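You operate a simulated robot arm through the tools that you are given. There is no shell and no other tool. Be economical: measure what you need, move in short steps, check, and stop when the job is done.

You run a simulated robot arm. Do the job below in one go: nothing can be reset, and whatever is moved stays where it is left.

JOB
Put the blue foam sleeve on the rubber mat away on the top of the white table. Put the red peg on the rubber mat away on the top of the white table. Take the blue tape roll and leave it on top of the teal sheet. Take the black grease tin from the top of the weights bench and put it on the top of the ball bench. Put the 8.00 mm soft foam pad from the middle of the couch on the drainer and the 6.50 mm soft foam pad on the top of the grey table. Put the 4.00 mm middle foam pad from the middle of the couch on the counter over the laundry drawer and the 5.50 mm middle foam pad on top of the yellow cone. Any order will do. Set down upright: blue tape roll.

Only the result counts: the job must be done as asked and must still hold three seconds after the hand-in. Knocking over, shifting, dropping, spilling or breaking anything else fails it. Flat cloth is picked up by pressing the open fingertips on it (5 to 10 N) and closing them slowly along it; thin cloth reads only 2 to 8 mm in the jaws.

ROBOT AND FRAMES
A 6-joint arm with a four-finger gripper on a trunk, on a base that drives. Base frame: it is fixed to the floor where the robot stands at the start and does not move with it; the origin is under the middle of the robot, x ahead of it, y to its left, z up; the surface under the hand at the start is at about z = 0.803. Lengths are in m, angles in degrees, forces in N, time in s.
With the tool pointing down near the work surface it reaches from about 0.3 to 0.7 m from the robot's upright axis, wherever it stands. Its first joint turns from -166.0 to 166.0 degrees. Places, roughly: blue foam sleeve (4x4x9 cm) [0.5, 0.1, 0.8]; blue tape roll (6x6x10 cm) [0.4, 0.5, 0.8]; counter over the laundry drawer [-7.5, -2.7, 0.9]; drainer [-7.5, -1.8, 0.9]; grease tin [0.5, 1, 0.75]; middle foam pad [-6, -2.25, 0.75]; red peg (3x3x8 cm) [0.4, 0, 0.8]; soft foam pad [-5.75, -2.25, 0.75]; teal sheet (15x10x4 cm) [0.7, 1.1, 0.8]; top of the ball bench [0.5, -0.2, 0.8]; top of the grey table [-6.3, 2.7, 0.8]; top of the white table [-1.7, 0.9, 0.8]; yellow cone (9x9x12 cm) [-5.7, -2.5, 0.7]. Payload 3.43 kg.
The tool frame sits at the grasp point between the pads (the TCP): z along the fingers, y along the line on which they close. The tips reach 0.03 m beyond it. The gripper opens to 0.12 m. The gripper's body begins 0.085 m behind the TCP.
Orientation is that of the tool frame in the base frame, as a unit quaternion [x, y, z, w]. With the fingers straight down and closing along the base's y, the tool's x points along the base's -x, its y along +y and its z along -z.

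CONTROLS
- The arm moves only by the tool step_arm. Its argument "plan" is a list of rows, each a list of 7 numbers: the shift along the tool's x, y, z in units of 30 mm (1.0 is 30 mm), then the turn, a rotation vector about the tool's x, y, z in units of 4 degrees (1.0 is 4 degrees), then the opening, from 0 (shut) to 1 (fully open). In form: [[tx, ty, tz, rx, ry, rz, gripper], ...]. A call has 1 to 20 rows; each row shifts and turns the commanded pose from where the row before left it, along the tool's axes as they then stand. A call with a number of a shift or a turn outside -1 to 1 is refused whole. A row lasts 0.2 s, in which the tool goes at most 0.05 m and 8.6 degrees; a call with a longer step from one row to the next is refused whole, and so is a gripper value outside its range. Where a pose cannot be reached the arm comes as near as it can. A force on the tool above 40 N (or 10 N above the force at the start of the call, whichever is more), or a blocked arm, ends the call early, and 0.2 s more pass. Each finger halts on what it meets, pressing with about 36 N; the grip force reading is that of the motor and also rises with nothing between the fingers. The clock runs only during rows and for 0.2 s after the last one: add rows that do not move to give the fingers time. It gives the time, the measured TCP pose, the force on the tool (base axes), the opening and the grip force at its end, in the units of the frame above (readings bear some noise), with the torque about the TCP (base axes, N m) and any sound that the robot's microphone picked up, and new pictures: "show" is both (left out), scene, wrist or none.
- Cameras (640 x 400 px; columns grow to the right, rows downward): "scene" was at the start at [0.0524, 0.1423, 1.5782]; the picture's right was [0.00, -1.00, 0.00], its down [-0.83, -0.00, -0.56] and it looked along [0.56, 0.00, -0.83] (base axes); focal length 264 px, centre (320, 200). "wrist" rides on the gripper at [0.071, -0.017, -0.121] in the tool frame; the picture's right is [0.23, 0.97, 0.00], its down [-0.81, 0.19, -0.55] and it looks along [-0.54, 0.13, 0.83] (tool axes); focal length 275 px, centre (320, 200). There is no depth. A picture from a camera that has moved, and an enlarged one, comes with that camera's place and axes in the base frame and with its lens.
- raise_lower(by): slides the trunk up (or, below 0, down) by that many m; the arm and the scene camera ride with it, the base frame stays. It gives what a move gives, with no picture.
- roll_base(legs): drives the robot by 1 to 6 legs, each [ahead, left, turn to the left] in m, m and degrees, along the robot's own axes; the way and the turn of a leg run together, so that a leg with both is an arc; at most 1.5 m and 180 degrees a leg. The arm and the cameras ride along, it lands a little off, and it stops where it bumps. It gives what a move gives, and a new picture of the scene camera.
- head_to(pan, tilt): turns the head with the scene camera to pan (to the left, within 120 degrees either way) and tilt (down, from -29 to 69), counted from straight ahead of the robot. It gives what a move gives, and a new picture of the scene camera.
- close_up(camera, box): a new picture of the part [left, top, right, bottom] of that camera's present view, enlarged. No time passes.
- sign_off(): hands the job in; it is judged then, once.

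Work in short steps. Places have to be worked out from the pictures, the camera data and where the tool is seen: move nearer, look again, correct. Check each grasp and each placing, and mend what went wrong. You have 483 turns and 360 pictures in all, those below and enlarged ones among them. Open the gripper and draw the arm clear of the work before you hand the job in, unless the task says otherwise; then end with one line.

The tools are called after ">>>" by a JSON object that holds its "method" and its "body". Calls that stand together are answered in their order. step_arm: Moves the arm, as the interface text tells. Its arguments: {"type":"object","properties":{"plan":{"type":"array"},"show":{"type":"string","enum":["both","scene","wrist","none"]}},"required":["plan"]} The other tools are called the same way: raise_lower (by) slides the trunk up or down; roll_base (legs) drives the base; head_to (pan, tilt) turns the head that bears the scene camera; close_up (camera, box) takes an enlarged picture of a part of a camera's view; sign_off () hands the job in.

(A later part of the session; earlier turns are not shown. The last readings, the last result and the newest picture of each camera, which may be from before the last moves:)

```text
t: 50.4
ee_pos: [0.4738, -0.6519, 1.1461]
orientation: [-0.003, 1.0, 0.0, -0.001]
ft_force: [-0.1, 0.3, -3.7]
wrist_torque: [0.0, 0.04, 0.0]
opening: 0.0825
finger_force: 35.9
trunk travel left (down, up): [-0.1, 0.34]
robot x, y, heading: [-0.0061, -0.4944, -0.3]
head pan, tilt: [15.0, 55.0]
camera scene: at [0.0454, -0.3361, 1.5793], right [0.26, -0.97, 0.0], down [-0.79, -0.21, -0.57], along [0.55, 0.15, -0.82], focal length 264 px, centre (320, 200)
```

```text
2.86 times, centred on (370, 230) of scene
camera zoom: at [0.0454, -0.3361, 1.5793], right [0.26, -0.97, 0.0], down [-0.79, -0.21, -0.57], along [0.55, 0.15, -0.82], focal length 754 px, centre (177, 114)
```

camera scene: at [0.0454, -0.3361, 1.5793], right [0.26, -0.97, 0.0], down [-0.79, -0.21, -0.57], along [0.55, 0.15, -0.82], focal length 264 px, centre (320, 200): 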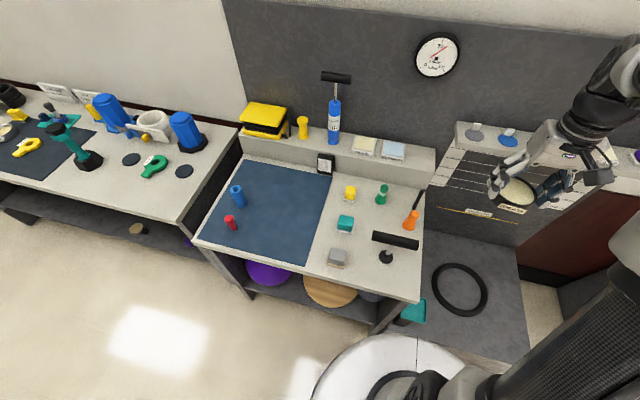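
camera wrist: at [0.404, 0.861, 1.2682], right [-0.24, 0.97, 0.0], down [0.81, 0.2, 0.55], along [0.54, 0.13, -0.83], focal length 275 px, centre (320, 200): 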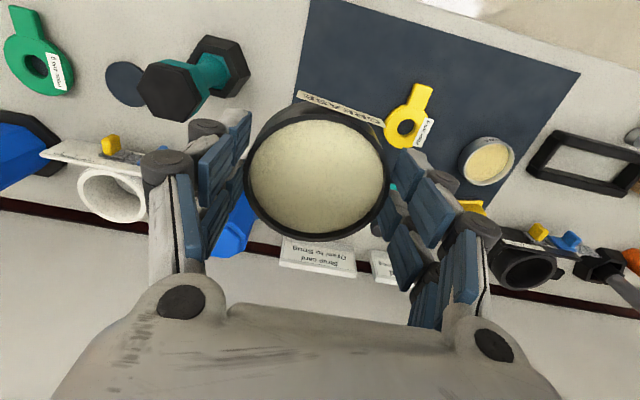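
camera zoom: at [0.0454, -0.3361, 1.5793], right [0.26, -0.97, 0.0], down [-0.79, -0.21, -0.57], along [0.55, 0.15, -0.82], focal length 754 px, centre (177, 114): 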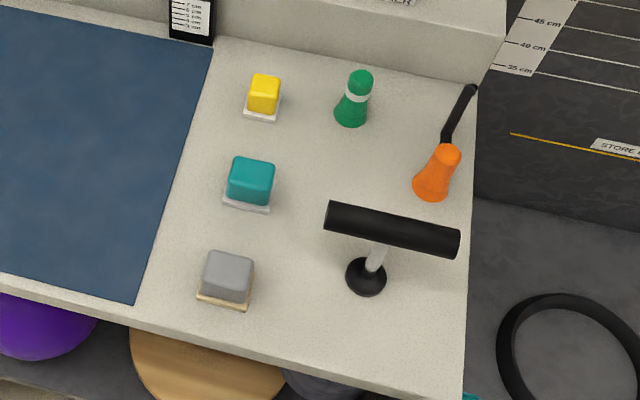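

Placing on the mat's clear right half at about (0.48,-0.10) keeps everything clear. Drive left 0.5.

>>> {"method": "roll_base", "body": {"legs": [[0, 0.53, 0]]}}

>>> {"method": "step_arm", "body": {"plan": [[0, 0, 1, 0, 0, 0, 0.4], [0, 0, 1, 0, 0, 0, 0.4], [0, 0, 1, 0, 0, 0, 0.4], [0, 0, 1, 0, 0, 0, 0.4], [0, 0, 1, 0, 0, 0, 0.4]]}}

```text
t: 53.4
ee_pos: [0.4713, -0.1308, 1.1466]
orientation: [-0.004, 1.0, 0.0, 0.0]
ft_force: [-0.1, 0.0, -3.0]
wrist_torque: [-0.01, 0.04, 0.01]
opening: 0.0826
finger_force: 36.0
trunk travel left (down, up): [-0.1, 0.34]
robot x, y, heading: [-0.0065, 0.0228, 0.5]
head pan, tilt: [15.0, 55.0]
camera scene: at [0.0425, 0.1836, 1.5792], right [0.26, -0.96, 0.0], down [-0.79, -0.22, -0.57], along [0.55, 0.15, -0.82], focal length 264 px, centre (320, 200)
```

scene: 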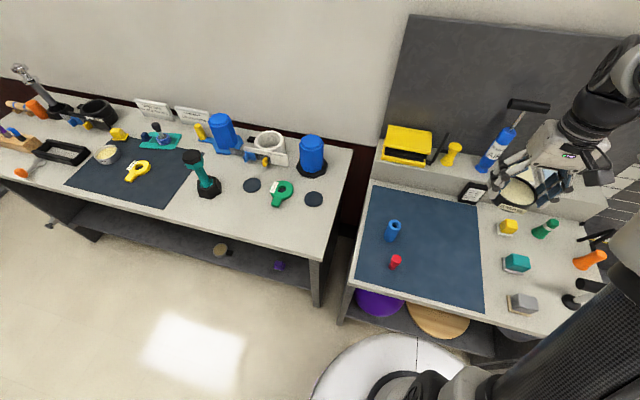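

```text
t: 54.6
ee_pos: [0.4729, -0.133, 0.9948]
orientation: [-0.003, 1.0, 0.0, -0.001]
ft_force: [-0.3, 0.2, -3.5]
wrist_torque: [-0.02, 0.04, 0.01]
opening: 0.0827
finger_force: 36.1
trunk travel left (down, up): [-0.1, 0.34]
robot x, y, heading: [-0.0077, 0.0211, 0.4]
head pan, tilt: [15.0, 55.0]
camera scene: at [0.043, 0.183, 1.5792], right [0.26, -0.96, 0.0], down [-0.79, -0.22, -0.57], along [0.55, 0.15, -0.82], focal length 264 px, centre (320, 200)
camera wrist: at [0.4014, -0.1485, 1.1164], right [-0.24, 0.97, 0.0], down [0.81, 0.2, 0.55], along [0.54, 0.13, -0.83], focal length 275 px, centre (320, 200)
```

scene: 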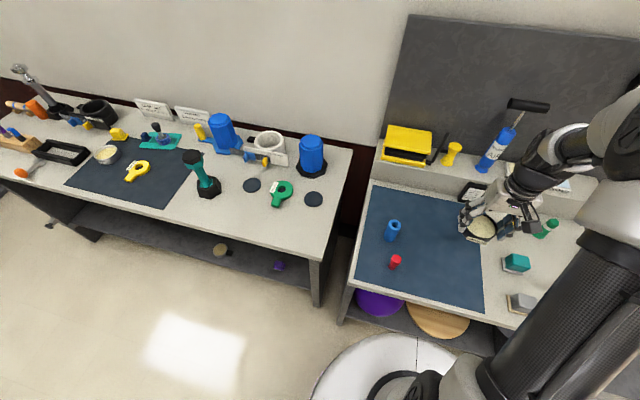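
wrist: 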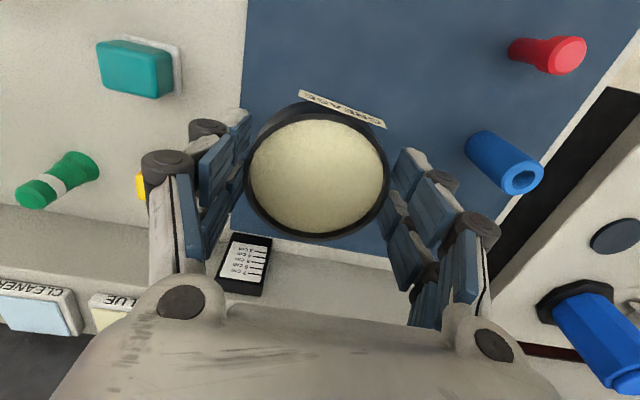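

Shift 45 mm left to clear the yellow cube, then descend to just above contact (TCP 0.847 was the rest height).

>>> {"method": "step_arm", "body": {"plan": [[0, 0.75, 0, 0, 0, 0, 0.4], [0, 0.75, 0, 0, 0, 0, 0.4], [0, 0, 1, 0, 0, 0, 0.4], [0, 0, 1, 0, 0, 0, 0.4], [0, 0, 1, 0, 0, 0, 0.4], [0, 0, 1, 0, 0, 0, 0.4], [0, 0, 0.7, 0, 0, 0, 0.4], [0, 0, 0, 0, 0, 0, 0.4]]}}

```text
t: 56.4
ee_pos: [0.4703, -0.0852, 0.854]
orientation: [-0.003, 1.0, 0.0, 0.0]
ft_force: [-0.4, -0.9, -3.4]
wrist_torque: [0.04, 0.0, 0.03]
opening: 0.0826
finger_force: 36.0
trunk travel left (down, up): [-0.1, 0.34]
robot x, y, heading: [-0.0109, 0.0195, 0.2]
head pan, tilt: [15.0, 55.0]
camera scene: at [0.0425, 0.1831, 1.5793], right [0.26, -0.96, 0.0], down [-0.79, -0.22, -0.57], along [0.55, 0.15, -0.82], focal length 264 px, centre (320, 200)
camera wrist: at [0.3992, -0.1021, 0.9756], right [-0.24, 0.97, 0.0], down [0.81, 0.2, 0.55], along [0.54, 0.13, -0.83], focal length 275 px, centre (320, 200)
```

scene: 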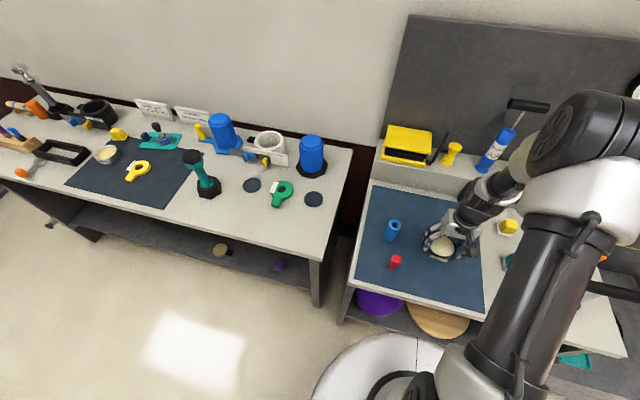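
wrist: 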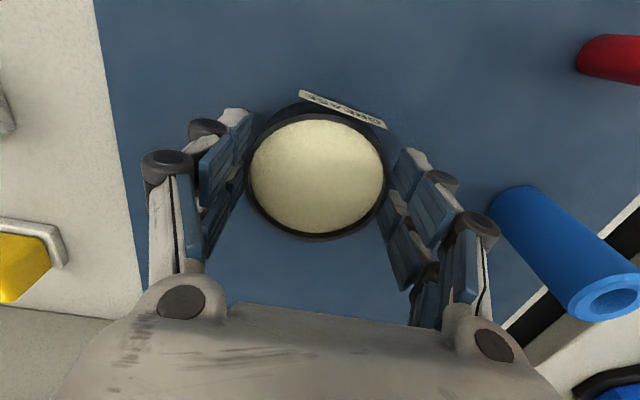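

Clear on both sides. Lower gently to contact.

>>> {"method": "step_arm", "body": {"plan": [[0, 0, 0.1, 0, 0, 0, 0.4], [0, 0, 0.1, 0, 0, 0, 0.4], [0, 0, 0, 0, 0, 0, 0.4]], "show": "none"}}

>>> {"method": "step_arm", "body": {"plan": [[0, 0, 0.06, 0, 0, 0, 0.4], [0, 0, 0, 0, 0, 0, 0.4]], "show": "none"}}

```text
t: 57.2
ee_pos: [0.4699, -0.0868, 0.8485]
orientation: [-0.003, 1.0, 0.0, 0.0]
ft_force: [-0.7, -0.3, -3.4]
wrist_torque: [-0.02, 0.02, 0.0]
opening: 0.0825
finger_force: 36.5
trunk travel left (down, up): [-0.1, 0.34]
robot x, y, heading: [-0.0082, 0.0197, 0.3]
head pan, tilt: [15.0, 55.0]
```

```text
t: 57.8
ee_pos: [0.4719, -0.0857, 0.848]
orientation: [-0.003, 1.0, 0.0, 0.001]
ft_force: [-2.0, 0.1, 6.8]
wrist_torque: [0.36, 0.16, 0.14]
opening: 0.0823
finger_force: 36.1
trunk travel left (down, up): [-0.1, 0.34]
robot x, y, heading: [-0.0075, 0.0211, 0.6]
head pan, tilt: [15.0, 55.0]
```

Contact. Open modestly and rise.

>>> {"method": "step_arm", "body": {"plan": [[0, 0, 0, 0, 0, 0, 0.72], [0, 0, 0, 0, 0, 0, 0.85], [0, 0, 0, 0, 0, 0, 0.85], [0, 0, 0, 0, 0, 0, 0.85], [0, 0, -0.5, 0, 0, 0, 0.85], [0, 0, -1, 0, 0, 0, 0.85], [0, 0, -1, 0, 0, 0, 0.85], [0, 0, -1, 0, 0, 0, 0.85], [0, 0, -1, 0, 0, 0, 0.85], [0, 0, -1, 0, 0, 0, 0.85], [0, 0, -1, 0, 0, 0, 0.85], [0, 0, -0.5, 0, 0, 0, 0.85]]}}

```text
t: 60.4
ee_pos: [0.4728, -0.0863, 1.0588]
orientation: [-0.004, 1.0, 0.0, 0.001]
ft_force: [-0.7, -0.5, 0.4]
wrist_torque: [0.01, -0.02, -0.02]
opening: 0.1021
finger_force: 0.0
trunk travel left (down, up): [-0.1, 0.34]
robot x, y, heading: [-0.0075, 0.0246, 0.6]
head pan, tilt: [15.0, 55.0]
camera scene: at [0.0421, 0.1832, 1.5793], right [0.26, -0.96, 0.0], down [-0.79, -0.22, -0.57], along [0.55, 0.15, -0.82], focal length 264 px, centre (320, 200)
camera wrist: at [0.4007, -0.1028, 1.1798], right [-0.24, 0.97, 0.0], down [0.81, 0.2, 0.55], along [0.54, 0.13, -0.83], focal length 275 px, centre (320, 200)
```

scene: 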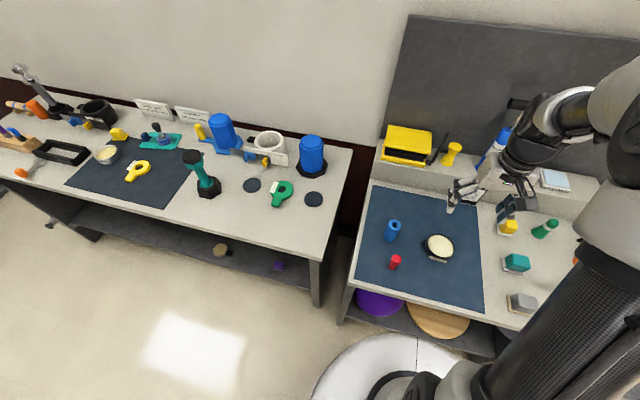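
wrist: 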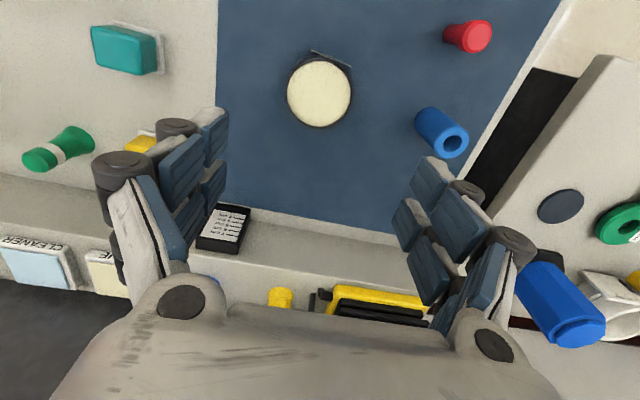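

Tin is placed. Next the sleeve, at about (0.478,0.068): move above it.

>>> {"method": "step_arm", "body": {"plan": [[-0.04, 1, 0, 0, 0, 0, 0.85], [-0.04, 1, 0, 0, 0, 0, 0.8], [-0.04, 1, 0, 0, 0, 0, 0.8], [-0.04, 1, 0, 0, 0, 0, 0.8], [0, 1, 0, 0, 0, 0, 0.8], [0, 0.14, 1, 0, 0, 0, 0.8], [0, 0, 1, 0, 0, 0, 0.8], [0, 0, 0, 0, 0, 0, 0.8]], "show": "wrist"}}

```text
t: 62.2
ee_pos: [0.4772, 0.0687, 0.9978]
orientation: [-0.003, 1.0, 0.0, 0.0]
ft_force: [0.3, -0.4, -0.2]
wrist_torque: [0.01, 0.03, 0.0]
opening: 0.0961
finger_force: 0.0
trunk travel left (down, up): [-0.1, 0.34]
robot x, y, heading: [-0.0078, 0.0212, 0.3]
head pan, tilt: [15.0, 55.0]
camera wrist: at [0.4045, 0.0521, 1.1188], right [-0.24, 0.97, 0.0], down [0.81, 0.2, 0.55], along [0.54, 0.13, -0.83], focal length 275 px, centre (320, 200)
```

wrist: 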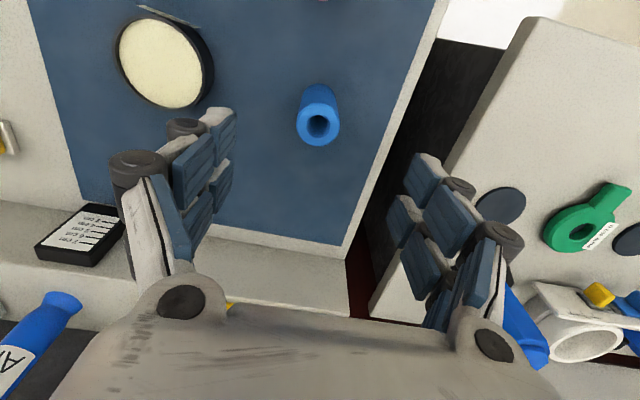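

Centred. Descend to grip mid-height (TCP 0.855) and close only to about 30 mm to be gentle on the foam.

>>> {"method": "step_arm", "body": {"plan": [[0, 0, 1, 0, 0, 0, 0.7], [0, 0, 1, 0, 0, 0, 0.7], [0, 0, 1, 0, 0, 0, 0.7], [0, 0, 1, 0, 0, 0, 0.7], [0, 0, 0.75, 0, 0, 0, 0.7], [0, 0, 0, 0, 0, 0, 0.5], [0, 0, 0, 0, 0, 0, 0.4], [0, 0, 0, 0, 0, 0, 0.3], [0, 0, 0, 0, 0, 0, 0.25], [0, 0, 0, 0, 0, 0, 0.25], [0, 0, 0, 0, 0, 0, 0.25]], "show": "wrist"}}

```text
t: 64.6
ee_pos: [0.4741, 0.0684, 0.8548]
orientation: [-0.002, 1.0, -0.001, 0.0]
ft_force: [0.5, 0.0, -0.4]
wrist_torque: [-0.02, 0.01, -0.04]
opening: 0.0366
finger_force: 36.0
trunk travel left (down, up): [-0.1, 0.34]
robot x, y, heading: [-0.0103, 0.0221, 0.2]
head pan, tilt: [15.0, 55.0]
camera wrist: at [0.4024, 0.0514, 0.9755], right [-0.24, 0.97, 0.0], down [0.81, 0.2, 0.55], along [0.54, 0.13, -0.83], focal length 275 px, centre (320, 200)
```

wrist: 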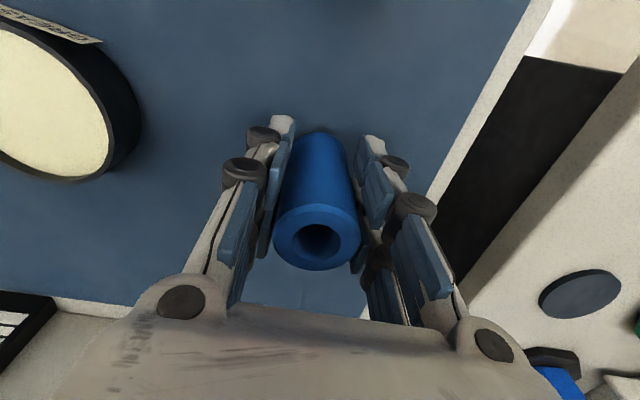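

Gripped (36.6 mm). Lift, then back off, move left and turn to face the white table behind.

>>> {"method": "step_arm", "body": {"plan": [[0, 0, -1, 0, 0, 0, 0.25], [0, 0, -1, 0, 0, 0, 0.25], [0, 0, -1, 0, 0, 0, 0.25], [0, 0, -1, 0, 0, 0, 0.25], [0, 0, -1, 0, 0, 0, 0.25], [0, 0, -1, 0, 0, 0, 0.25], [0, 0, -1, 0, 0, 0, 0.25], [0, 0, -1, 0, 0, 0, 0.25], [0, 0, -1, 0, 0, 0, 0.25]], "show": "wrist"}}

>>> {"method": "roll_base", "body": {"legs": [[-0.2, 0, 0], [0, 0.8, 0], [0, 0, 179]]}}

>>> {"method": "head_to", "body": {"pan": 15, "tilt": 45}}

```text
t: 66.6
ee_pos: [0.4765, 0.0665, 1.1253]
orientation: [-0.003, 1.0, -0.001, 0.0]
ft_force: [-0.9, 0.0, -0.3]
wrist_torque: [-0.03, -0.02, 0.01]
opening: 0.0366
finger_force: 35.5
trunk travel left (down, up): [-0.1, 0.34]
robot x, y, heading: [-0.0089, 0.0237, 0.2]
head pan, tilt: [15.0, 55.0]
camera wrist: at [0.4046, 0.0504, 1.2464], right [-0.24, 0.97, 0.0], down [0.81, 0.2, 0.55], along [0.54, 0.13, -0.83], focal length 275 px, centre (320, 200)
```

wrist: 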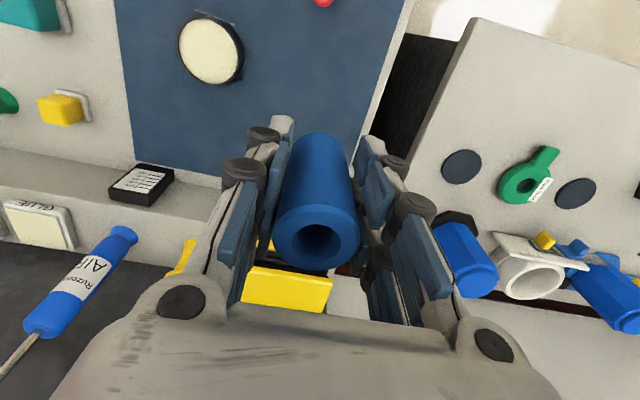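

```text
t: 79.5
ee_pos: [-0.7005, 0.8074, 1.1252]
orientation: [1.0, -0.011, 0.001, 0.0]
ft_force: [-0.3, 0.0, 0.7]
wrist_torque: [0.02, -0.01, 0.02]
opening: 0.0369
finger_force: 36.1
trunk travel left (down, up): [-0.1, 0.34]
robot x, y, heading: [-0.2132, 0.8405, 178.5]
head pan, tilt: [15.0, 55.0]
camera scene: at [-0.2662, 0.6829, 1.5793], right [-0.24, 0.97, 0.0], down [0.8, 0.19, -0.57], along [-0.56, -0.14, -0.82], focal length 264 px, centre (320, 200)
```

scene: 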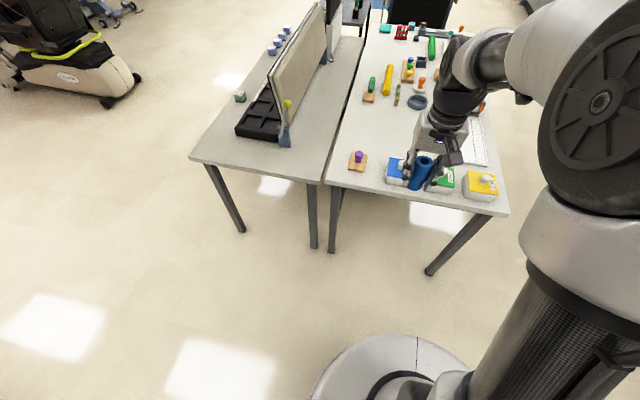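

```text
t: 80.2
ee_pos: [-0.7002, 0.807, 1.1251]
orientation: [1.0, -0.012, 0.001, 0.0]
ft_force: [0.4, 0.3, 0.2]
wrist_torque: [-0.02, -0.01, -0.01]
opening: 0.0366
finger_force: 35.8
trunk travel left (down, up): [-0.1, 0.34]
robot x, y, heading: [-0.2131, 0.8368, 178.4]
head pan, tilt: [15.0, 45.0]
camera scene: at [-0.2752, 0.6807, 1.5926], right [-0.24, 0.97, 0.0], down [0.69, 0.17, -0.71], along [-0.69, -0.17, -0.71], focal length 264 px, centre (320, 200)
```

scene: 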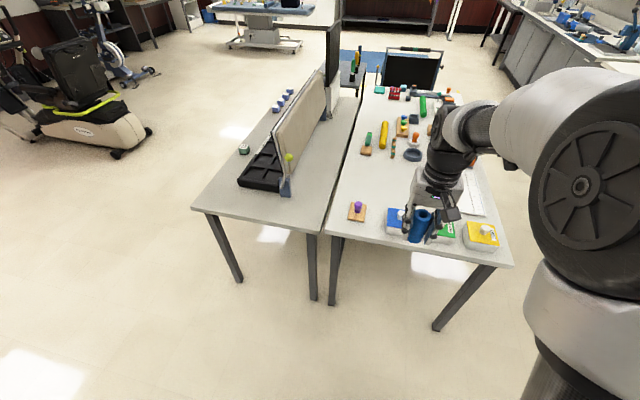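

The right table with toys is the white one; front edge x≈-0.875. A bare area lies behind the blue card, near (-1.13,0.76). I drive up to the table.

>>> {"method": "roll_base", "body": {"legs": [[0.28, 0, 1.5]]}}

>>> {"method": "head_to", "body": {"pan": 5, "tilt": 55}}

```text
t: 82.2
ee_pos: [-0.9763, 0.7975, 1.1247]
orientation: [1.0, 0.001, 0.001, 0.0]
ft_force: [-0.2, 0.5, -0.6]
wrist_torque: [0.0, -0.04, -0.02]
opening: 0.0365
finger_force: 36.4
trunk travel left (down, up): [-0.1, 0.34]
robot x, y, heading: [-0.4933, 0.8393, -179.7]
head pan, tilt: [15.0, 45.0]
camera scene: at [-0.5492, 0.6821, 1.5926], right [-0.26, 0.97, 0.0], down [0.68, 0.18, -0.71], along [-0.68, -0.18, -0.71], focal length 264 px, centre (320, 200)
```

scene: 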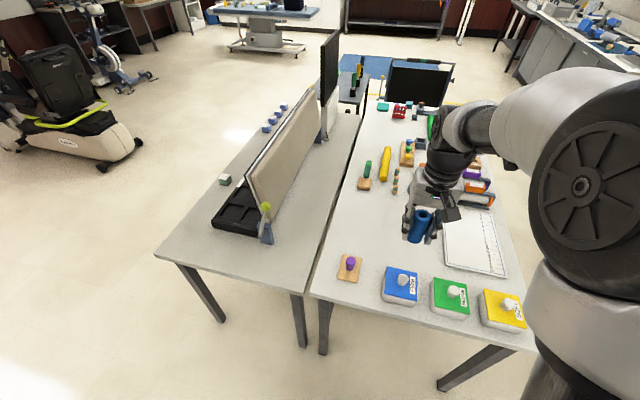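

```text
t: 82.9
ee_pos: [-0.9774, 0.7978, 1.1249]
orientation: [1.0, 0.001, 0.0, 0.0]
ft_force: [0.8, 0.6, -0.2]
wrist_torque: [0.0, -0.02, -0.01]
opening: 0.0364
finger_force: 36.1
trunk travel left (down, up): [-0.1, 0.34]
robot x, y, heading: [-0.4952, 0.8394, -179.8]
head pan, tilt: [5.0, 55.0]
camera scene: at [-0.5417, 0.6968, 1.5793], right [-0.09, 1.0, 0.0], down [0.82, 0.07, -0.57], along [-0.57, -0.05, -0.82], focal length 264 px, centre (320, 200)
```

scene: 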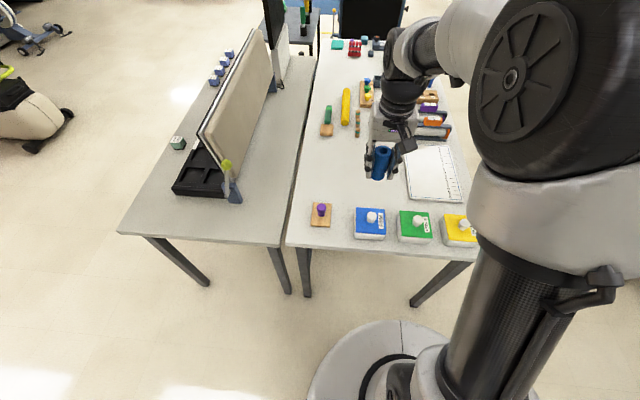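

Target (-1.13,0.75): clear in the picture. Move over it and descend partway.

>>> {"method": "step_arm", "body": {"plan": [[-1, 0.4, 0, 0, 0, 0, 0.25], [-1, 0.4, 0, 0, 0, 0, 0.25], [-1, 0.4, 0, 0, 0, 0, 0.25], [-1, 0.4, 0, 0, 0, 0, 0.25], [-1, 0, 0, 0, 0, 0, 0.25], [-0.1, 0, 1, 0, 0, 0, 0.25], [0, 0, 1, 0, 0, 0, 0.25], [0, 0, 1, 0, 0, 0, 0.25], [0, 0, 1, 0, 0, 0, 0.25], [0, 0, 1, 0, 0, 0, 0.25], [0, 0, 1, 0, 0, 0, 0.25], [0, 0, 1, 0, 0, 0, 0.25]]}}

```text
t: 85.5
ee_pos: [-1.1305, 0.7506, 0.9141]
orientation: [1.0, 0.002, -0.001, 0.0]
ft_force: [-0.1, -0.7, 0.1]
wrist_torque: [0.0, -0.02, 0.0]
opening: 0.0366
finger_force: 36.1
trunk travel left (down, up): [-0.1, 0.34]
robot x, y, heading: [-0.4916, 0.841, -179.5]
head pan, tilt: [5.0, 55.0]
camera scene: at [-0.542, 0.6968, 1.5792], right [-0.09, 1.0, 0.0], down [0.82, 0.07, -0.57], along [-0.57, -0.05, -0.82], focal length 264 px, centre (320, 200)
camera wrist: at [-1.0589, 0.7671, 1.0357], right [0.23, -0.97, 0.0], down [-0.81, -0.19, 0.55], along [-0.54, -0.13, -0.83], focal length 275 px, centre (320, 200)
```

scene: 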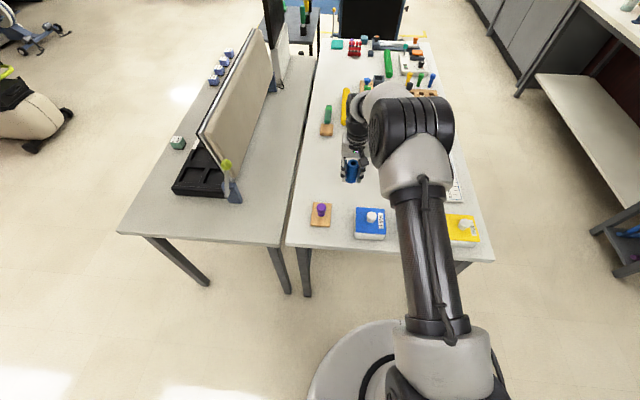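
wrist: 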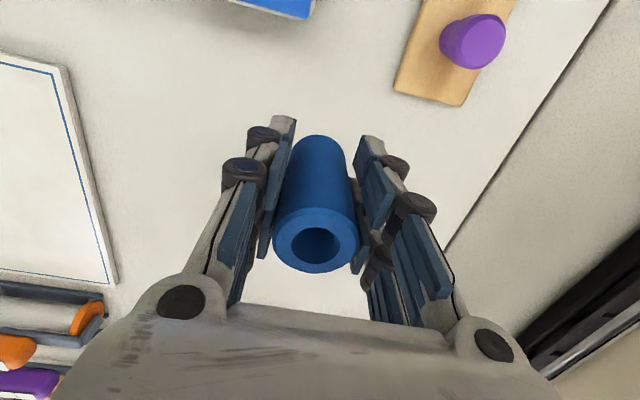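

Spot is bare. Lower to near contact.

>>> {"method": "step_arm", "body": {"plan": [[0, 0, 0.5, 0, 0, 0, 0.25], [0, 0, 0.5, 0, 0, 0, 0.25], [0, 0, 0.5, 0, 0, 0, 0.25], [0, 0, 0, 0, 0, 0, 0.25]], "show": "wrist"}}

>>> {"method": "step_arm", "body": {"plan": [[0, 0, 0.15, 0, 0, 0, 0.25], [0, 0, 0.15, 0, 0, 0, 0.25], [0, 0, 0, 0, 0, 0, 0.25]], "show": "none"}}

```text
t: 86.5
ee_pos: [-1.1285, 0.7476, 0.8701]
orientation: [1.0, 0.001, 0.0, 0.001]
ft_force: [0.0, -0.2, -0.5]
wrist_torque: [-0.01, -0.02, 0.03]
opening: 0.0365
finger_force: 36.4
trunk travel left (down, up): [-0.1, 0.34]
robot x, y, heading: [-0.4939, 0.8409, -179.8]
head pan, tilt: [5.0, 55.0]
camera wrist: at [-1.0579, 0.7669, 0.9909], right [0.23, -0.97, 0.0], down [-0.81, -0.19, 0.55], along [-0.54, -0.13, -0.83], focal length 275 px, centre (320, 200)
```

wrist: 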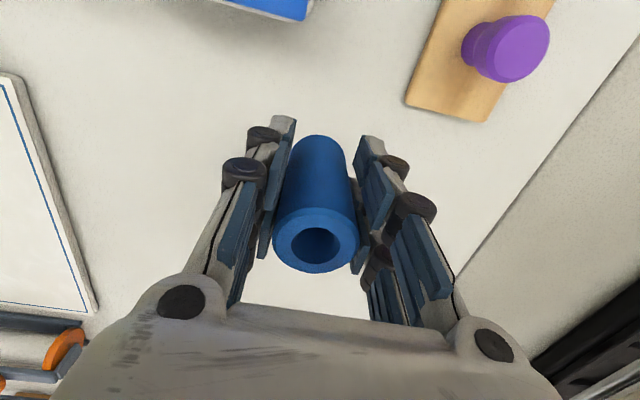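

```text
t: 87.3
ee_pos: [-1.1274, 0.7489, 0.8607]
orientation: [1.0, 0.001, 0.001, 0.001]
ft_force: [1.0, 0.8, -0.1]
wrist_torque: [-0.03, 0.0, 0.01]
opening: 0.0364
finger_force: 35.7
trunk travel left (down, up): [-0.1, 0.34]
robot x, y, heading: [-0.4943, 0.8438, -179.9]
head pan, tilt: [5.0, 55.0]
```

>>> {"method": "step_arm", "body": {"plan": [[0, 0, 0.15, 0, 0, 0, 0.25], [0, 0, 0.1, 0, 0, 0, 0.25], [0, 0, 0, 0, 0, 0, 0.25]], "show": "none"}}

```text
t: 88.1
ee_pos: [-1.1275, 0.7492, 0.8531]
orientation: [1.0, 0.001, 0.0, -0.001]
ft_force: [0.2, -0.6, -0.3]
wrist_torque: [0.03, 0.01, -0.03]
opening: 0.0365
finger_force: 35.4
trunk travel left (down, up): [-0.1, 0.34]
robot x, y, heading: [-0.4896, 0.843, -180.0]
head pan, tilt: [5.0, 55.0]
```

Still no contact; the table is slightly lower. Continue.

>>> {"method": "step_arm", "body": {"plan": [[0, 0, 0.15, 0, 0, 0, 0.25], [0, 0, 0.1, 0, 0, 0, 0.25], [0, 0, 0, 0, 0, 0, 0.25]], "show": "none"}}

>>> {"method": "step_arm", "body": {"plan": [[0, 0, 0.1, 0, 0, 0, 0.25], [0, 0, 0.1, 0, 0, 0, 0.25], [0, 0, 0, 0, 0, 0, 0.25]], "show": "wrist"}}

```text
t: 88.9
ee_pos: [-1.1285, 0.7493, 0.8464]
orientation: [1.0, 0.0, 0.0, -0.001]
ft_force: [0.3, 0.3, -0.5]
wrist_torque: [-0.02, 0.01, -0.01]
opening: 0.0366
finger_force: 35.8
trunk travel left (down, up): [-0.1, 0.34]
robot x, y, heading: [-0.4942, 0.8407, -179.6]
head pan, tilt: [5.0, 55.0]
```

```text
t: 89.7
ee_pos: [-1.1296, 0.7489, 0.8407]
orientation: [1.0, 0.001, -0.001, -0.001]
ft_force: [0.2, -0.1, 0.7]
wrist_torque: [-0.01, 0.0, 0.04]
opening: 0.0367
finger_force: 35.9
trunk travel left (down, up): [-0.1, 0.34]
robot x, y, heading: [-0.491, 0.8411, -180.2]
head pan, tilt: [5.0, 55.0]
camera wrist: at [-1.0587, 0.7669, 0.9609], right [0.23, -0.97, 0.0], down [-0.81, -0.19, 0.55], along [-0.54, -0.13, -0.83], focal length 275 px, centre (320, 200)
```

wrist: 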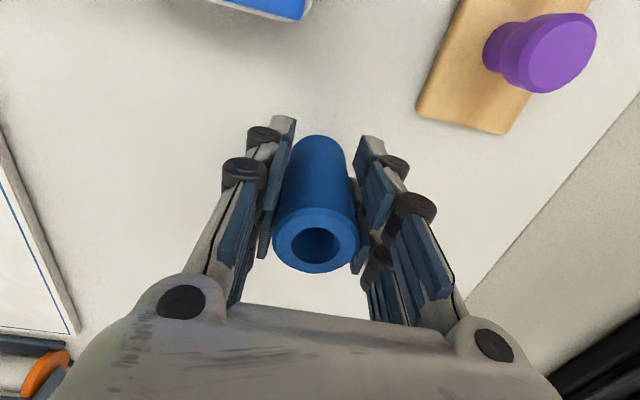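

Parallax suggests the table is at roughly 0.72. Descend in larger steps, watching force.

>>> {"method": "step_arm", "body": {"plan": [[0, 0, 0.3, 0, 0, 0, 0.25], [0, 0, 0.3, 0, 0, 0, 0.25], [0, 0, 0.3, 0, 0, 0, 0.25], [0, 0, 0, 0, 0, 0, 0.25]], "show": "none"}}

>>> {"method": "step_arm", "body": {"plan": [[0, 0, 0.2, 0, 0, 0, 0.25], [0, 0, 0.2, 0, 0, 0, 0.25], [0, 0, 0, 0, 0, 0, 0.25]], "show": "none"}}

>>> {"method": "step_arm", "body": {"plan": [[0, 0, 0.15, 0, 0, 0, 0.25], [0, 0, 0.15, 0, 0, 0, 0.25], [0, 0, 0, 0, 0, 0, 0.25]], "show": "wrist"}}

```text
t: 90.7
ee_pos: [-1.1277, 0.749, 0.8133]
orientation: [1.0, 0.0, 0.0, 0.0]
ft_force: [-0.1, -0.6, 0.3]
wrist_torque: [0.01, 0.01, 0.03]
opening: 0.0367
finger_force: 35.5
trunk travel left (down, up): [-0.1, 0.34]
robot x, y, heading: [-0.4922, 0.8412, -180.3]
head pan, tilt: [5.0, 55.0]
```

```text
t: 91.3
ee_pos: [-1.129, 0.749, 0.8114]
orientation: [1.0, 0.003, -0.002, 0.0]
ft_force: [12.0, 1.3, 20.0]
wrist_torque: [0.08, -0.53, -0.02]
opening: 0.0366
finger_force: 35.9
trunk travel left (down, up): [-0.1, 0.34]
robot x, y, heading: [-0.4927, 0.8422, -180.2]
head pan, tilt: [5.0, 55.0]
stopped in row 2: the force on the tool passed its limit at 46 N (the readings are from after the stop); the commanded pose is now the measured one
```

```text
t: 91.7
ee_pos: [-1.1288, 0.7497, 0.8116]
orientation: [1.0, 0.002, -0.001, 0.0]
ft_force: [12.3, 1.6, 18.8]
wrist_torque: [0.04, -0.44, 0.02]
opening: 0.0367
finger_force: 36.1
trunk travel left (down, up): [-0.1, 0.34]
robot x, y, heading: [-0.4896, 0.837, -179.9]
head pan, tilt: [5.0, 55.0]
stopped in row 1: the force on the tool passed its limit at 44 N (the readings are from after the stop); the commanded pose is now the measured one
camera wrist: at [-1.0581, 0.7673, 0.9319], right [0.23, -0.97, 0.0], down [-0.81, -0.19, 0.56], along [-0.54, -0.13, -0.83], focal length 275 px, centre (320, 200)
```

wrist: 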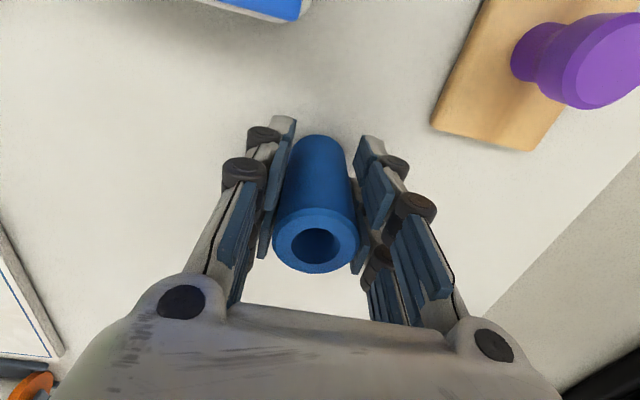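

Contact: table top is about 0.76. Ease up 1.5 mm, open and rise.

>>> {"method": "step_arm", "body": {"plan": [[0, 0, -0.05, 0, 0, 0, 0.25], [0, 0, 0, 0, 0, 0, 0.4], [0, 0, 0, 0, 0, 0, 0.55], [0, 0, 0, 0, 0, 0, 0.7], [0, 0, 0, 0, 0, 0, 0.7], [0, 0, -0.5, 0, 0, 0, 0.7], [0, 0, -1, 0, 0, 0, 0.7], [0, 0, -1, 0, 0, 0, 0.7], [0, 0, -1, 0, 0, 0, 0.7], [0, 0, -1, 0, 0, 0, 0.7], [0, 0, -1, 0, 0, 0, 0.7], [0, 0, -1, 0, 0, 0, 0.7], [0, 0, -1, 0, 0, 0, 0.7], [0, 0, -1, 0, 0, 0, 0.7]]}}

```text
t: 94.7
ee_pos: [-1.131, 0.7485, 1.0645]
orientation: [1.0, 0.002, -0.002, -0.001]
ft_force: [-0.5, 0.1, 0.4]
wrist_torque: [0.0, 0.01, -0.01]
opening: 0.084
finger_force: 0.0
trunk travel left (down, up): [-0.1, 0.34]
robot x, y, heading: [-0.4967, 0.84, -179.9]
head pan, tilt: [5.0, 55.0]
camera scene: at [-0.5409, 0.6969, 1.5793], right [-0.09, 1.0, 0.0], down [0.82, 0.07, -0.57], along [-0.57, -0.05, -0.82], focal length 264 px, centre (320, 200)
camera wrist: at [-1.0601, 0.7656, 1.1857], right [0.23, -0.97, 0.0], down [-0.81, -0.19, 0.56], along [-0.54, -0.13, -0.83], focal length 275 px, centre (320, 200)
```

scene: 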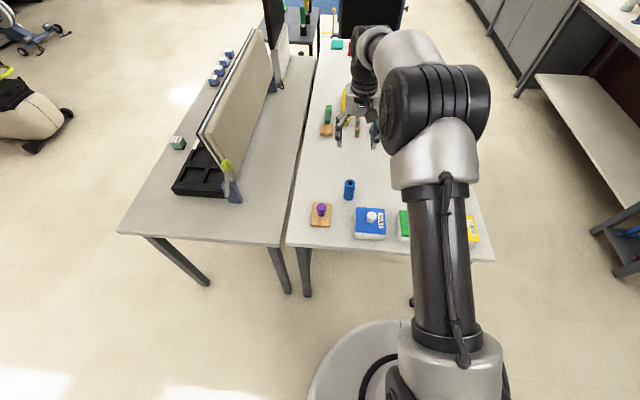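
wrist: 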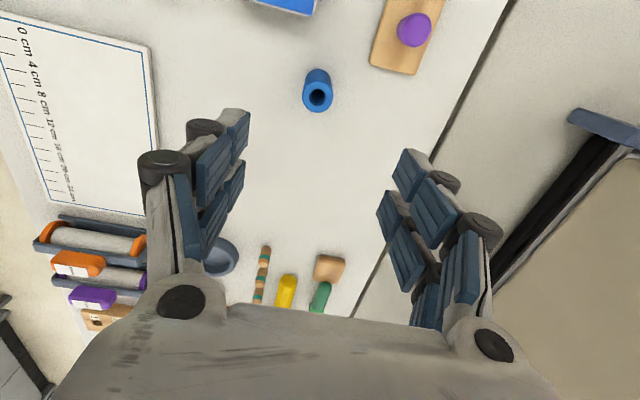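

The sleeve stands. Retract the arm a bit and drive back to the ball bench for the peg.

>>> {"method": "step_arm", "body": {"plan": [[1, 0, -1, 0, 0, 0, 0.7], [1, 0, -1, 0, 0, 0, 0.7], [1, 0, 0, 0, 0, 0, 0.7], [1, 0, 0, 0, 0, 0, 0.7], [1, 0, 0, 0, 0, 0, 0.7], [1, 0, 0, 0, 0, 0, 0.7]], "show": "none"}}

>>> {"method": "roll_base", "body": {"legs": [[-0.28, 0, 0], [0, 0, 179.8], [0, -0.83, 0], [0.2, 0, 0]]}}

```text
t: 96.0
ee_pos: [-0.9489, 0.7497, 1.1237]
orientation: [1.0, 0.001, -0.002, 0.001]
ft_force: [-0.3, -0.7, 0.7]
wrist_torque: [0.04, 0.0, 0.0]
opening: 0.0838
finger_force: 0.0
trunk travel left (down, up): [-0.1, 0.34]
robot x, y, heading: [-0.4908, 0.8427, -180.0]
head pan, tilt: [5.0, 55.0]
```

```text
t: 110.5
ee_pos: [0.4374, 0.0901, 1.123]
orientation: [0.008, 1.0, 0.0, 0.002]
ft_force: [-0.2, 0.1, -0.8]
wrist_torque: [0.01, 0.03, 0.0]
opening: 0.0841
finger_force: 0.1
trunk travel left (down, up): [-0.1, 0.34]
robot x, y, heading: [-0.0232, 0.0077, -0.9]
head pan, tilt: [5.0, 55.0]
camera scene: at [0.0344, 0.1545, 1.5792], right [0.07, -1.0, 0.0], down [-0.82, -0.06, -0.57], along [0.57, 0.04, -0.82], focal length 264 px, centre (320, 200)
```

scene: 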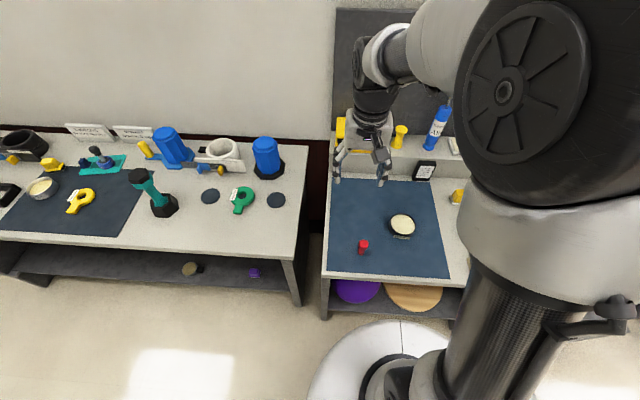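

Peg near (0.387,0.055). Move above it and look.

>>> {"method": "step_arm", "body": {"plan": [[0.85, -0.55, 1, 0, 0, 0, 0.7], [0.85, -0.55, 1, 0, 0, 0, 0.7], [0, 0, 1, 0, 0, 0, 0.7], [0, 0, 1, 0, 0, 0, 0.7], [0, 0, 0, 0, 0, 0, 0.7]], "show": "wrist"}}

```text
t: 111.8
ee_pos: [0.3857, 0.0566, 1.0049]
orientation: [0.007, 1.0, 0.001, 0.002]
ft_force: [-0.5, 0.5, 0.3]
wrist_torque: [0.02, 0.0, 0.01]
opening: 0.084
finger_force: 0.1
trunk travel left (down, up): [-0.1, 0.34]
robot x, y, heading: [-0.0228, 0.005, -1.2]
head pan, tilt: [5.0, 55.0]
camera wrist: at [0.3128, 0.0418, 1.1259], right [-0.21, 0.98, 0.0], down [0.81, 0.18, 0.56], along [0.54, 0.12, -0.83], focal length 275 px, centre (320, 200)
```

wrist: 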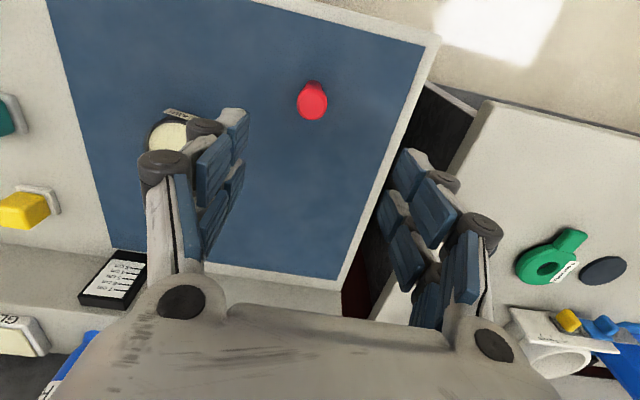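

Peg head at (0.375,0.049). Correct, descend to TCP 0.85 and close.

>>> {"method": "step_arm", "body": {"plan": [[0.37, -0.27, 1, 0, 0, 0, 0.65], [0, 0, 1, 0, 0, 0, 0.6], [0, 0, 1, 0, 0, 0, 0.6], [0, 0, 1, 0, 0, 0, 0.6], [0, 0, 1, 0, 0, 0, 0.6], [0, 0, 0.1, 0, 0, 0, 0.6], [0, 0, 0, 0, 0, 0, 0.6]], "show": "wrist"}}

```text
t: 113.3
ee_pos: [0.3766, 0.05, 0.8497]
orientation: [0.008, 1.0, 0.0, 0.003]
ft_force: [0.4, -0.3, -0.9]
wrist_torque: [-0.01, 0.0, 0.0]
opening: 0.072
finger_force: 0.1
trunk travel left (down, up): [-0.1, 0.34]
robot x, y, heading: [-0.0227, 0.0052, -0.7]
head pan, tilt: [5.0, 55.0]
camera wrist: at [0.3037, 0.0352, 0.9708], right [-0.22, 0.98, 0.0], down [0.81, 0.18, 0.56], along [0.54, 0.12, -0.83], focal length 275 px, centre (320, 200)
```

wrist: 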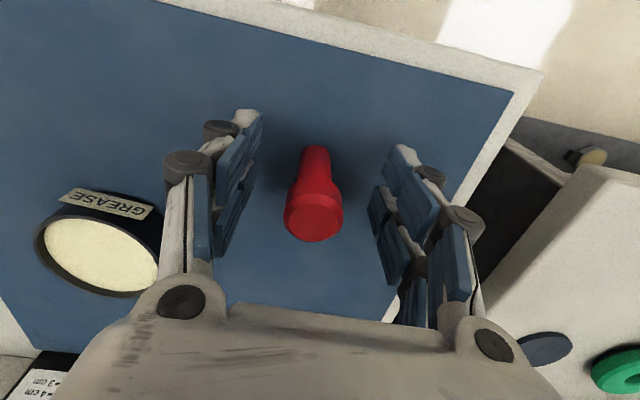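

Centred. Close and lift.

>>> {"method": "step_arm", "body": {"plan": [[0, 0, 0, 0, 0, 0, 0.4], [0, 0, 0, 0, 0, 0, 0.2], [0, 0, 0, 0, 0, 0, 0.1], [0, 0, 0, 0, 0, 0, 0.1], [0, 0, 0, 0, 0, 0, 0.1], [0, 0, 0, 0, 0, 0, 0.1], [0, 0, -1, 0, 0, 0, 0.1], [0, 0, -1, 0, 0, 0, 0.1], [0, 0, -1, 0, 0, 0, 0.1], [0, 0, -1, 0, 0, 0, 0.1], [0, 0, -1, 0, 0, 0, 0.1], [0, 0, -1, 0, 0, 0, 0.1], [0, 0, -1, 0, 0, 0, 0.1], [0, 0, -1, 0, 0, 0, 0.1], [0, 0, -1, 0, 0, 0, 0.1]], "show": "wrist"}}

```text
t: 116.5
ee_pos: [0.3755, 0.0503, 1.1196]
orientation: [0.009, 1.0, 0.0, 0.001]
ft_force: [-0.8, 0.1, -1.2]
wrist_torque: [-0.01, 0.03, 0.01]
opening: 0.0229
finger_force: 36.0
trunk travel left (down, up): [-0.1, 0.34]
robot x, y, heading: [-0.0236, 0.0089, -0.7]
head pan, tilt: [5.0, 55.0]
camera wrist: at [0.3026, 0.0351, 1.2418], right [-0.21, 0.98, 0.0], down [0.81, 0.18, 0.56], along [0.54, 0.12, -0.83], focal length 275 px, centre (320, 200)
```

wrist: 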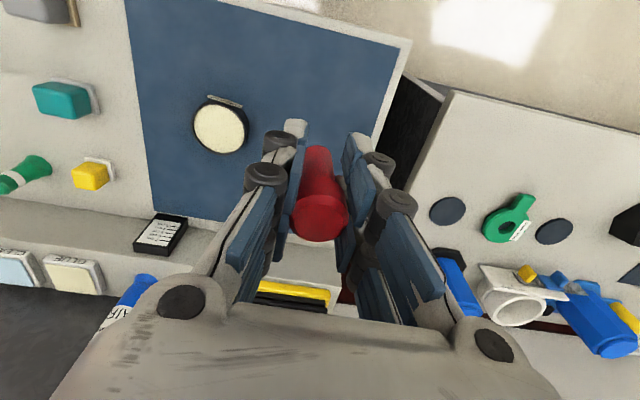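

Peg held. Drive back to the white table the same way.

>>> {"method": "roll_base", "body": {"legs": [[-0.19, 0, 0.8], [0, 0.83, 0], [0, 0, 180]]}}

```text
t: 129.3
ee_pos: [-0.6073, 0.7779, 1.1202]
orientation: [1.0, -0.006, -0.002, 0.0]
ft_force: [0.7, 0.4, -1.0]
wrist_torque: [-0.02, -0.02, 0.0]
opening: 0.0236
finger_force: 36.4
trunk travel left (down, up): [-0.1, 0.34]
robot x, y, heading: [-0.208, 0.826, 179.2]
head pan, tilt: [5.0, 55.0]
camera scene: at [-0.2614, 0.6791, 1.5793], right [-0.07, 1.0, 0.0], down [0.82, 0.06, -0.57], along [-0.57, -0.04, -0.82], focal length 264 px, centre (320, 200)
```

scene: 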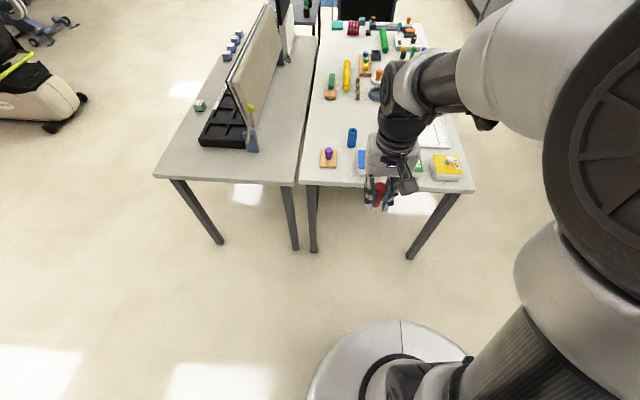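

Drive up to the table and extend the arm over (-1.14,0.845).

>>> {"method": "roll_base", "body": {"legs": [[0.28, 0, 0.8]]}}

>>> {"method": "step_arm", "body": {"plan": [[-1, -0.25, 0, 0, 0, 0, 0.1], [-1, -0.25, 0, 0, 0, 0, 0.1], [-1, -0.25, 0, 0, 0, 0, 0.1], [-1, -0.25, 0, 0, 0, 0, 0.1], [-1, -0.25, 0, 0, 0, 0, 0.1], [-1, -0.25, 0, 0, 0, 0, 0.1], [-1, -0.25, 0, 0, 0, 0, 0.1], [-1, -0.25, 0, 0, 0, 0, 0.1], [-0.4, 0, 0, 0, 0, 0, 0.1]]}}

```text
t: 131.3
ee_pos: [-0.8933, 0.7723, 1.1199]
orientation: [1.0, 0.002, -0.002, 0.0]
ft_force: [0.2, -0.4, -1.4]
wrist_torque: [0.0, -0.02, -0.02]
opening: 0.0235
finger_force: 36.1
trunk travel left (down, up): [-0.1, 0.34]
robot x, y, heading: [-0.4958, 0.8274, -179.5]
head pan, tilt: [5.0, 55.0]
camera scene: at [-0.546, 0.6793, 1.5792], right [-0.09, 1.0, 0.0], down [0.82, 0.07, -0.57], along [-0.57, -0.05, -0.82], focal length 264 px, centre (320, 200)
```

scene: 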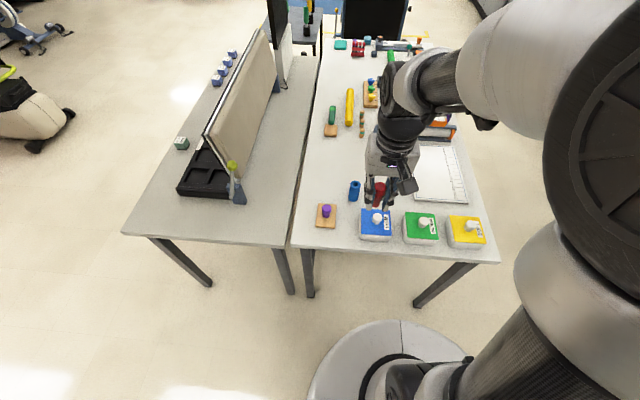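

```text
t: 133.3
ee_pos: [-1.1443, 0.8316, 1.1197]
orientation: [1.0, 0.003, -0.001, 0.0]
ft_force: [0.7, -0.4, 0.3]
wrist_torque: [-0.03, -0.01, -0.01]
opening: 0.0235
finger_force: 36.3
trunk travel left (down, up): [-0.1, 0.34]
robot x, y, heading: [-0.496, 0.8231, -179.5]
head pan, tilt: [5.0, 55.0]
camera scene: at [-0.5452, 0.6793, 1.5793], right [-0.09, 1.0, 0.0], down [0.82, 0.07, -0.57], along [-0.57, -0.05, -0.82], focal length 264 px, centre (320, 200)
camera wrist: at [-1.0733, 0.8499, 1.2415], right [0.24, -0.97, 0.0], down [-0.81, -0.2, 0.56], along [-0.54, -0.13, -0.83], focal length 275 px, centre (320, 200)
```

scene: 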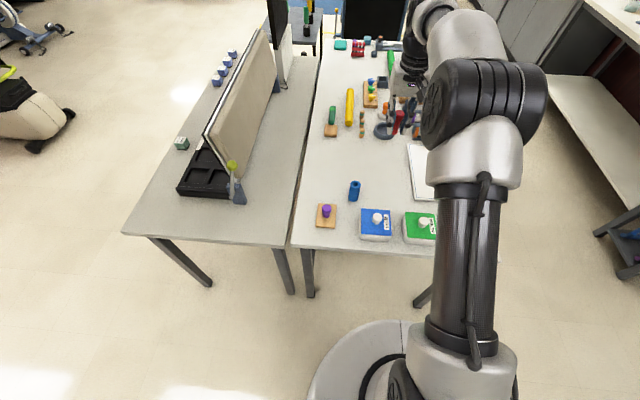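
wrist: 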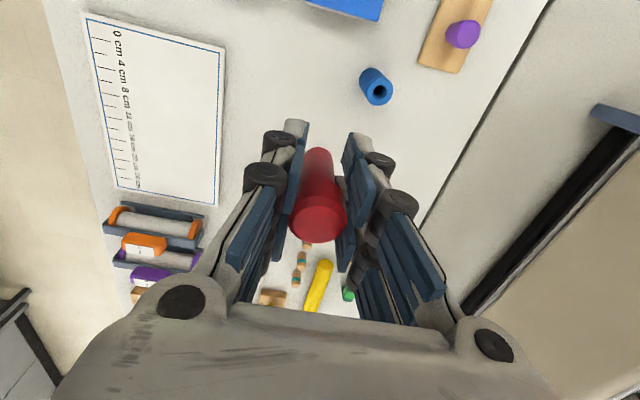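

Shift peg to y≈0.865, midway between sleeve and the ruler sheet, and descend to 0.82.

>>> {"method": "step_arm", "body": {"plan": [[0, -0.6, 1, 0, 0, 0, 0.1], [0, -0.6, 1, 0, 0, 0, 0.1], [0, 0, 1, 0, 0, 0, 0.1], [0, 0, 1, 0, 0, 0, 0.1], [0, 0, 1, 0, 0, 0, 0.1], [0, 0, 1, 0, 0, 0, 0.1], [0, 0, 1, 0, 0, 0, 0.1], [0, 0, 1, 0, 0, 0, 0.1], [0, 0, 1, 0, 0, 0, 0.1], [0, 0, 0.8, 0, 0, 0, 0.1], [0, 0, 0, 0, 0, 0, 0.1]], "show": "wrist"}}

```text
t: 135.7
ee_pos: [-1.1487, 0.8677, 0.8254]
orientation: [1.0, 0.003, -0.001, 0.0]
ft_force: [-0.6, 0.3, 0.5]
wrist_torque: [-0.02, -0.04, 0.07]
opening: 0.0234
finger_force: 35.9
trunk travel left (down, up): [-0.1, 0.34]
robot x, y, heading: [-0.4943, 0.8223, -179.7]
head pan, tilt: [5.0, 55.0]
camera wrist: at [-1.0772, 0.8852, 0.9478], right [0.23, -0.97, 0.0], down [-0.81, -0.2, 0.56], along [-0.54, -0.13, -0.83], focal length 275 px, centre (320, 200)
```

wrist: 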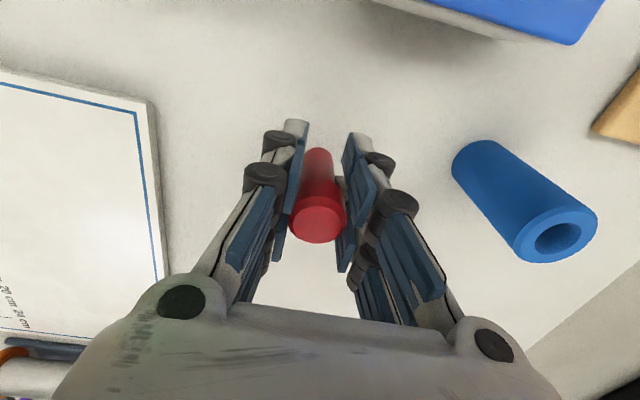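

Lower to contact gently.

>>> {"method": "step_arm", "body": {"plan": [[0, 0, 0.2, 0, 0, 0, 0.1], [0, 0, 0.2, 0, 0, 0, 0.1], [0, 0, 0.1, 0, 0, 0, 0.1], [0, 0, 0, 0, 0, 0, 0.1]], "show": "none"}}

```text
t: 136.7
ee_pos: [-1.1467, 0.867, 0.8119]
orientation: [1.0, 0.003, -0.001, 0.0]
ft_force: [0.1, -1.3, -0.1]
wrist_torque: [-0.03, -0.02, -0.02]
opening: 0.0233
finger_force: 36.1
trunk travel left (down, up): [-0.1, 0.34]
robot x, y, heading: [-0.4937, 0.8231, -179.6]
head pan, tilt: [5.0, 55.0]
```

>>> {"method": "step_arm", "body": {"plan": [[0, 0, 0.1, 0, 0, 0, 0.1], [0, 0, 0.07, 0, 0, 0, 0.1], [0, 0, 0, 0, 0, 0, 0.1]], "show": "none"}}

```text
t: 137.5
ee_pos: [-1.1444, 0.8668, 0.8065]
orientation: [1.0, 0.002, -0.001, 0.0]
ft_force: [0.7, 0.0, 1.1]
wrist_torque: [0.02, 0.03, -0.02]
opening: 0.0232
finger_force: 35.6
trunk travel left (down, up): [-0.1, 0.34]
robot x, y, heading: [-0.4912, 0.8238, -179.6]
head pan, tilt: [5.0, 55.0]
```

>>> {"method": "step_arm", "body": {"plan": [[0, 0, 0.07, 0, 0, 0, 0.1], [0, 0, 0, 0, 0, 0, 0.1]], "show": "none"}}

```text
t: 138.1
ee_pos: [-1.1453, 0.8669, 0.8062]
orientation: [1.0, 0.003, -0.003, 0.0]
ft_force: [2.8, -0.5, 13.5]
wrist_torque: [-0.06, -0.11, 0.02]
opening: 0.0233
finger_force: 36.5
trunk travel left (down, up): [-0.1, 0.34]
robot x, y, heading: [-0.4964, 0.8257, -179.7]
head pan, tilt: [5.0, 55.0]
```

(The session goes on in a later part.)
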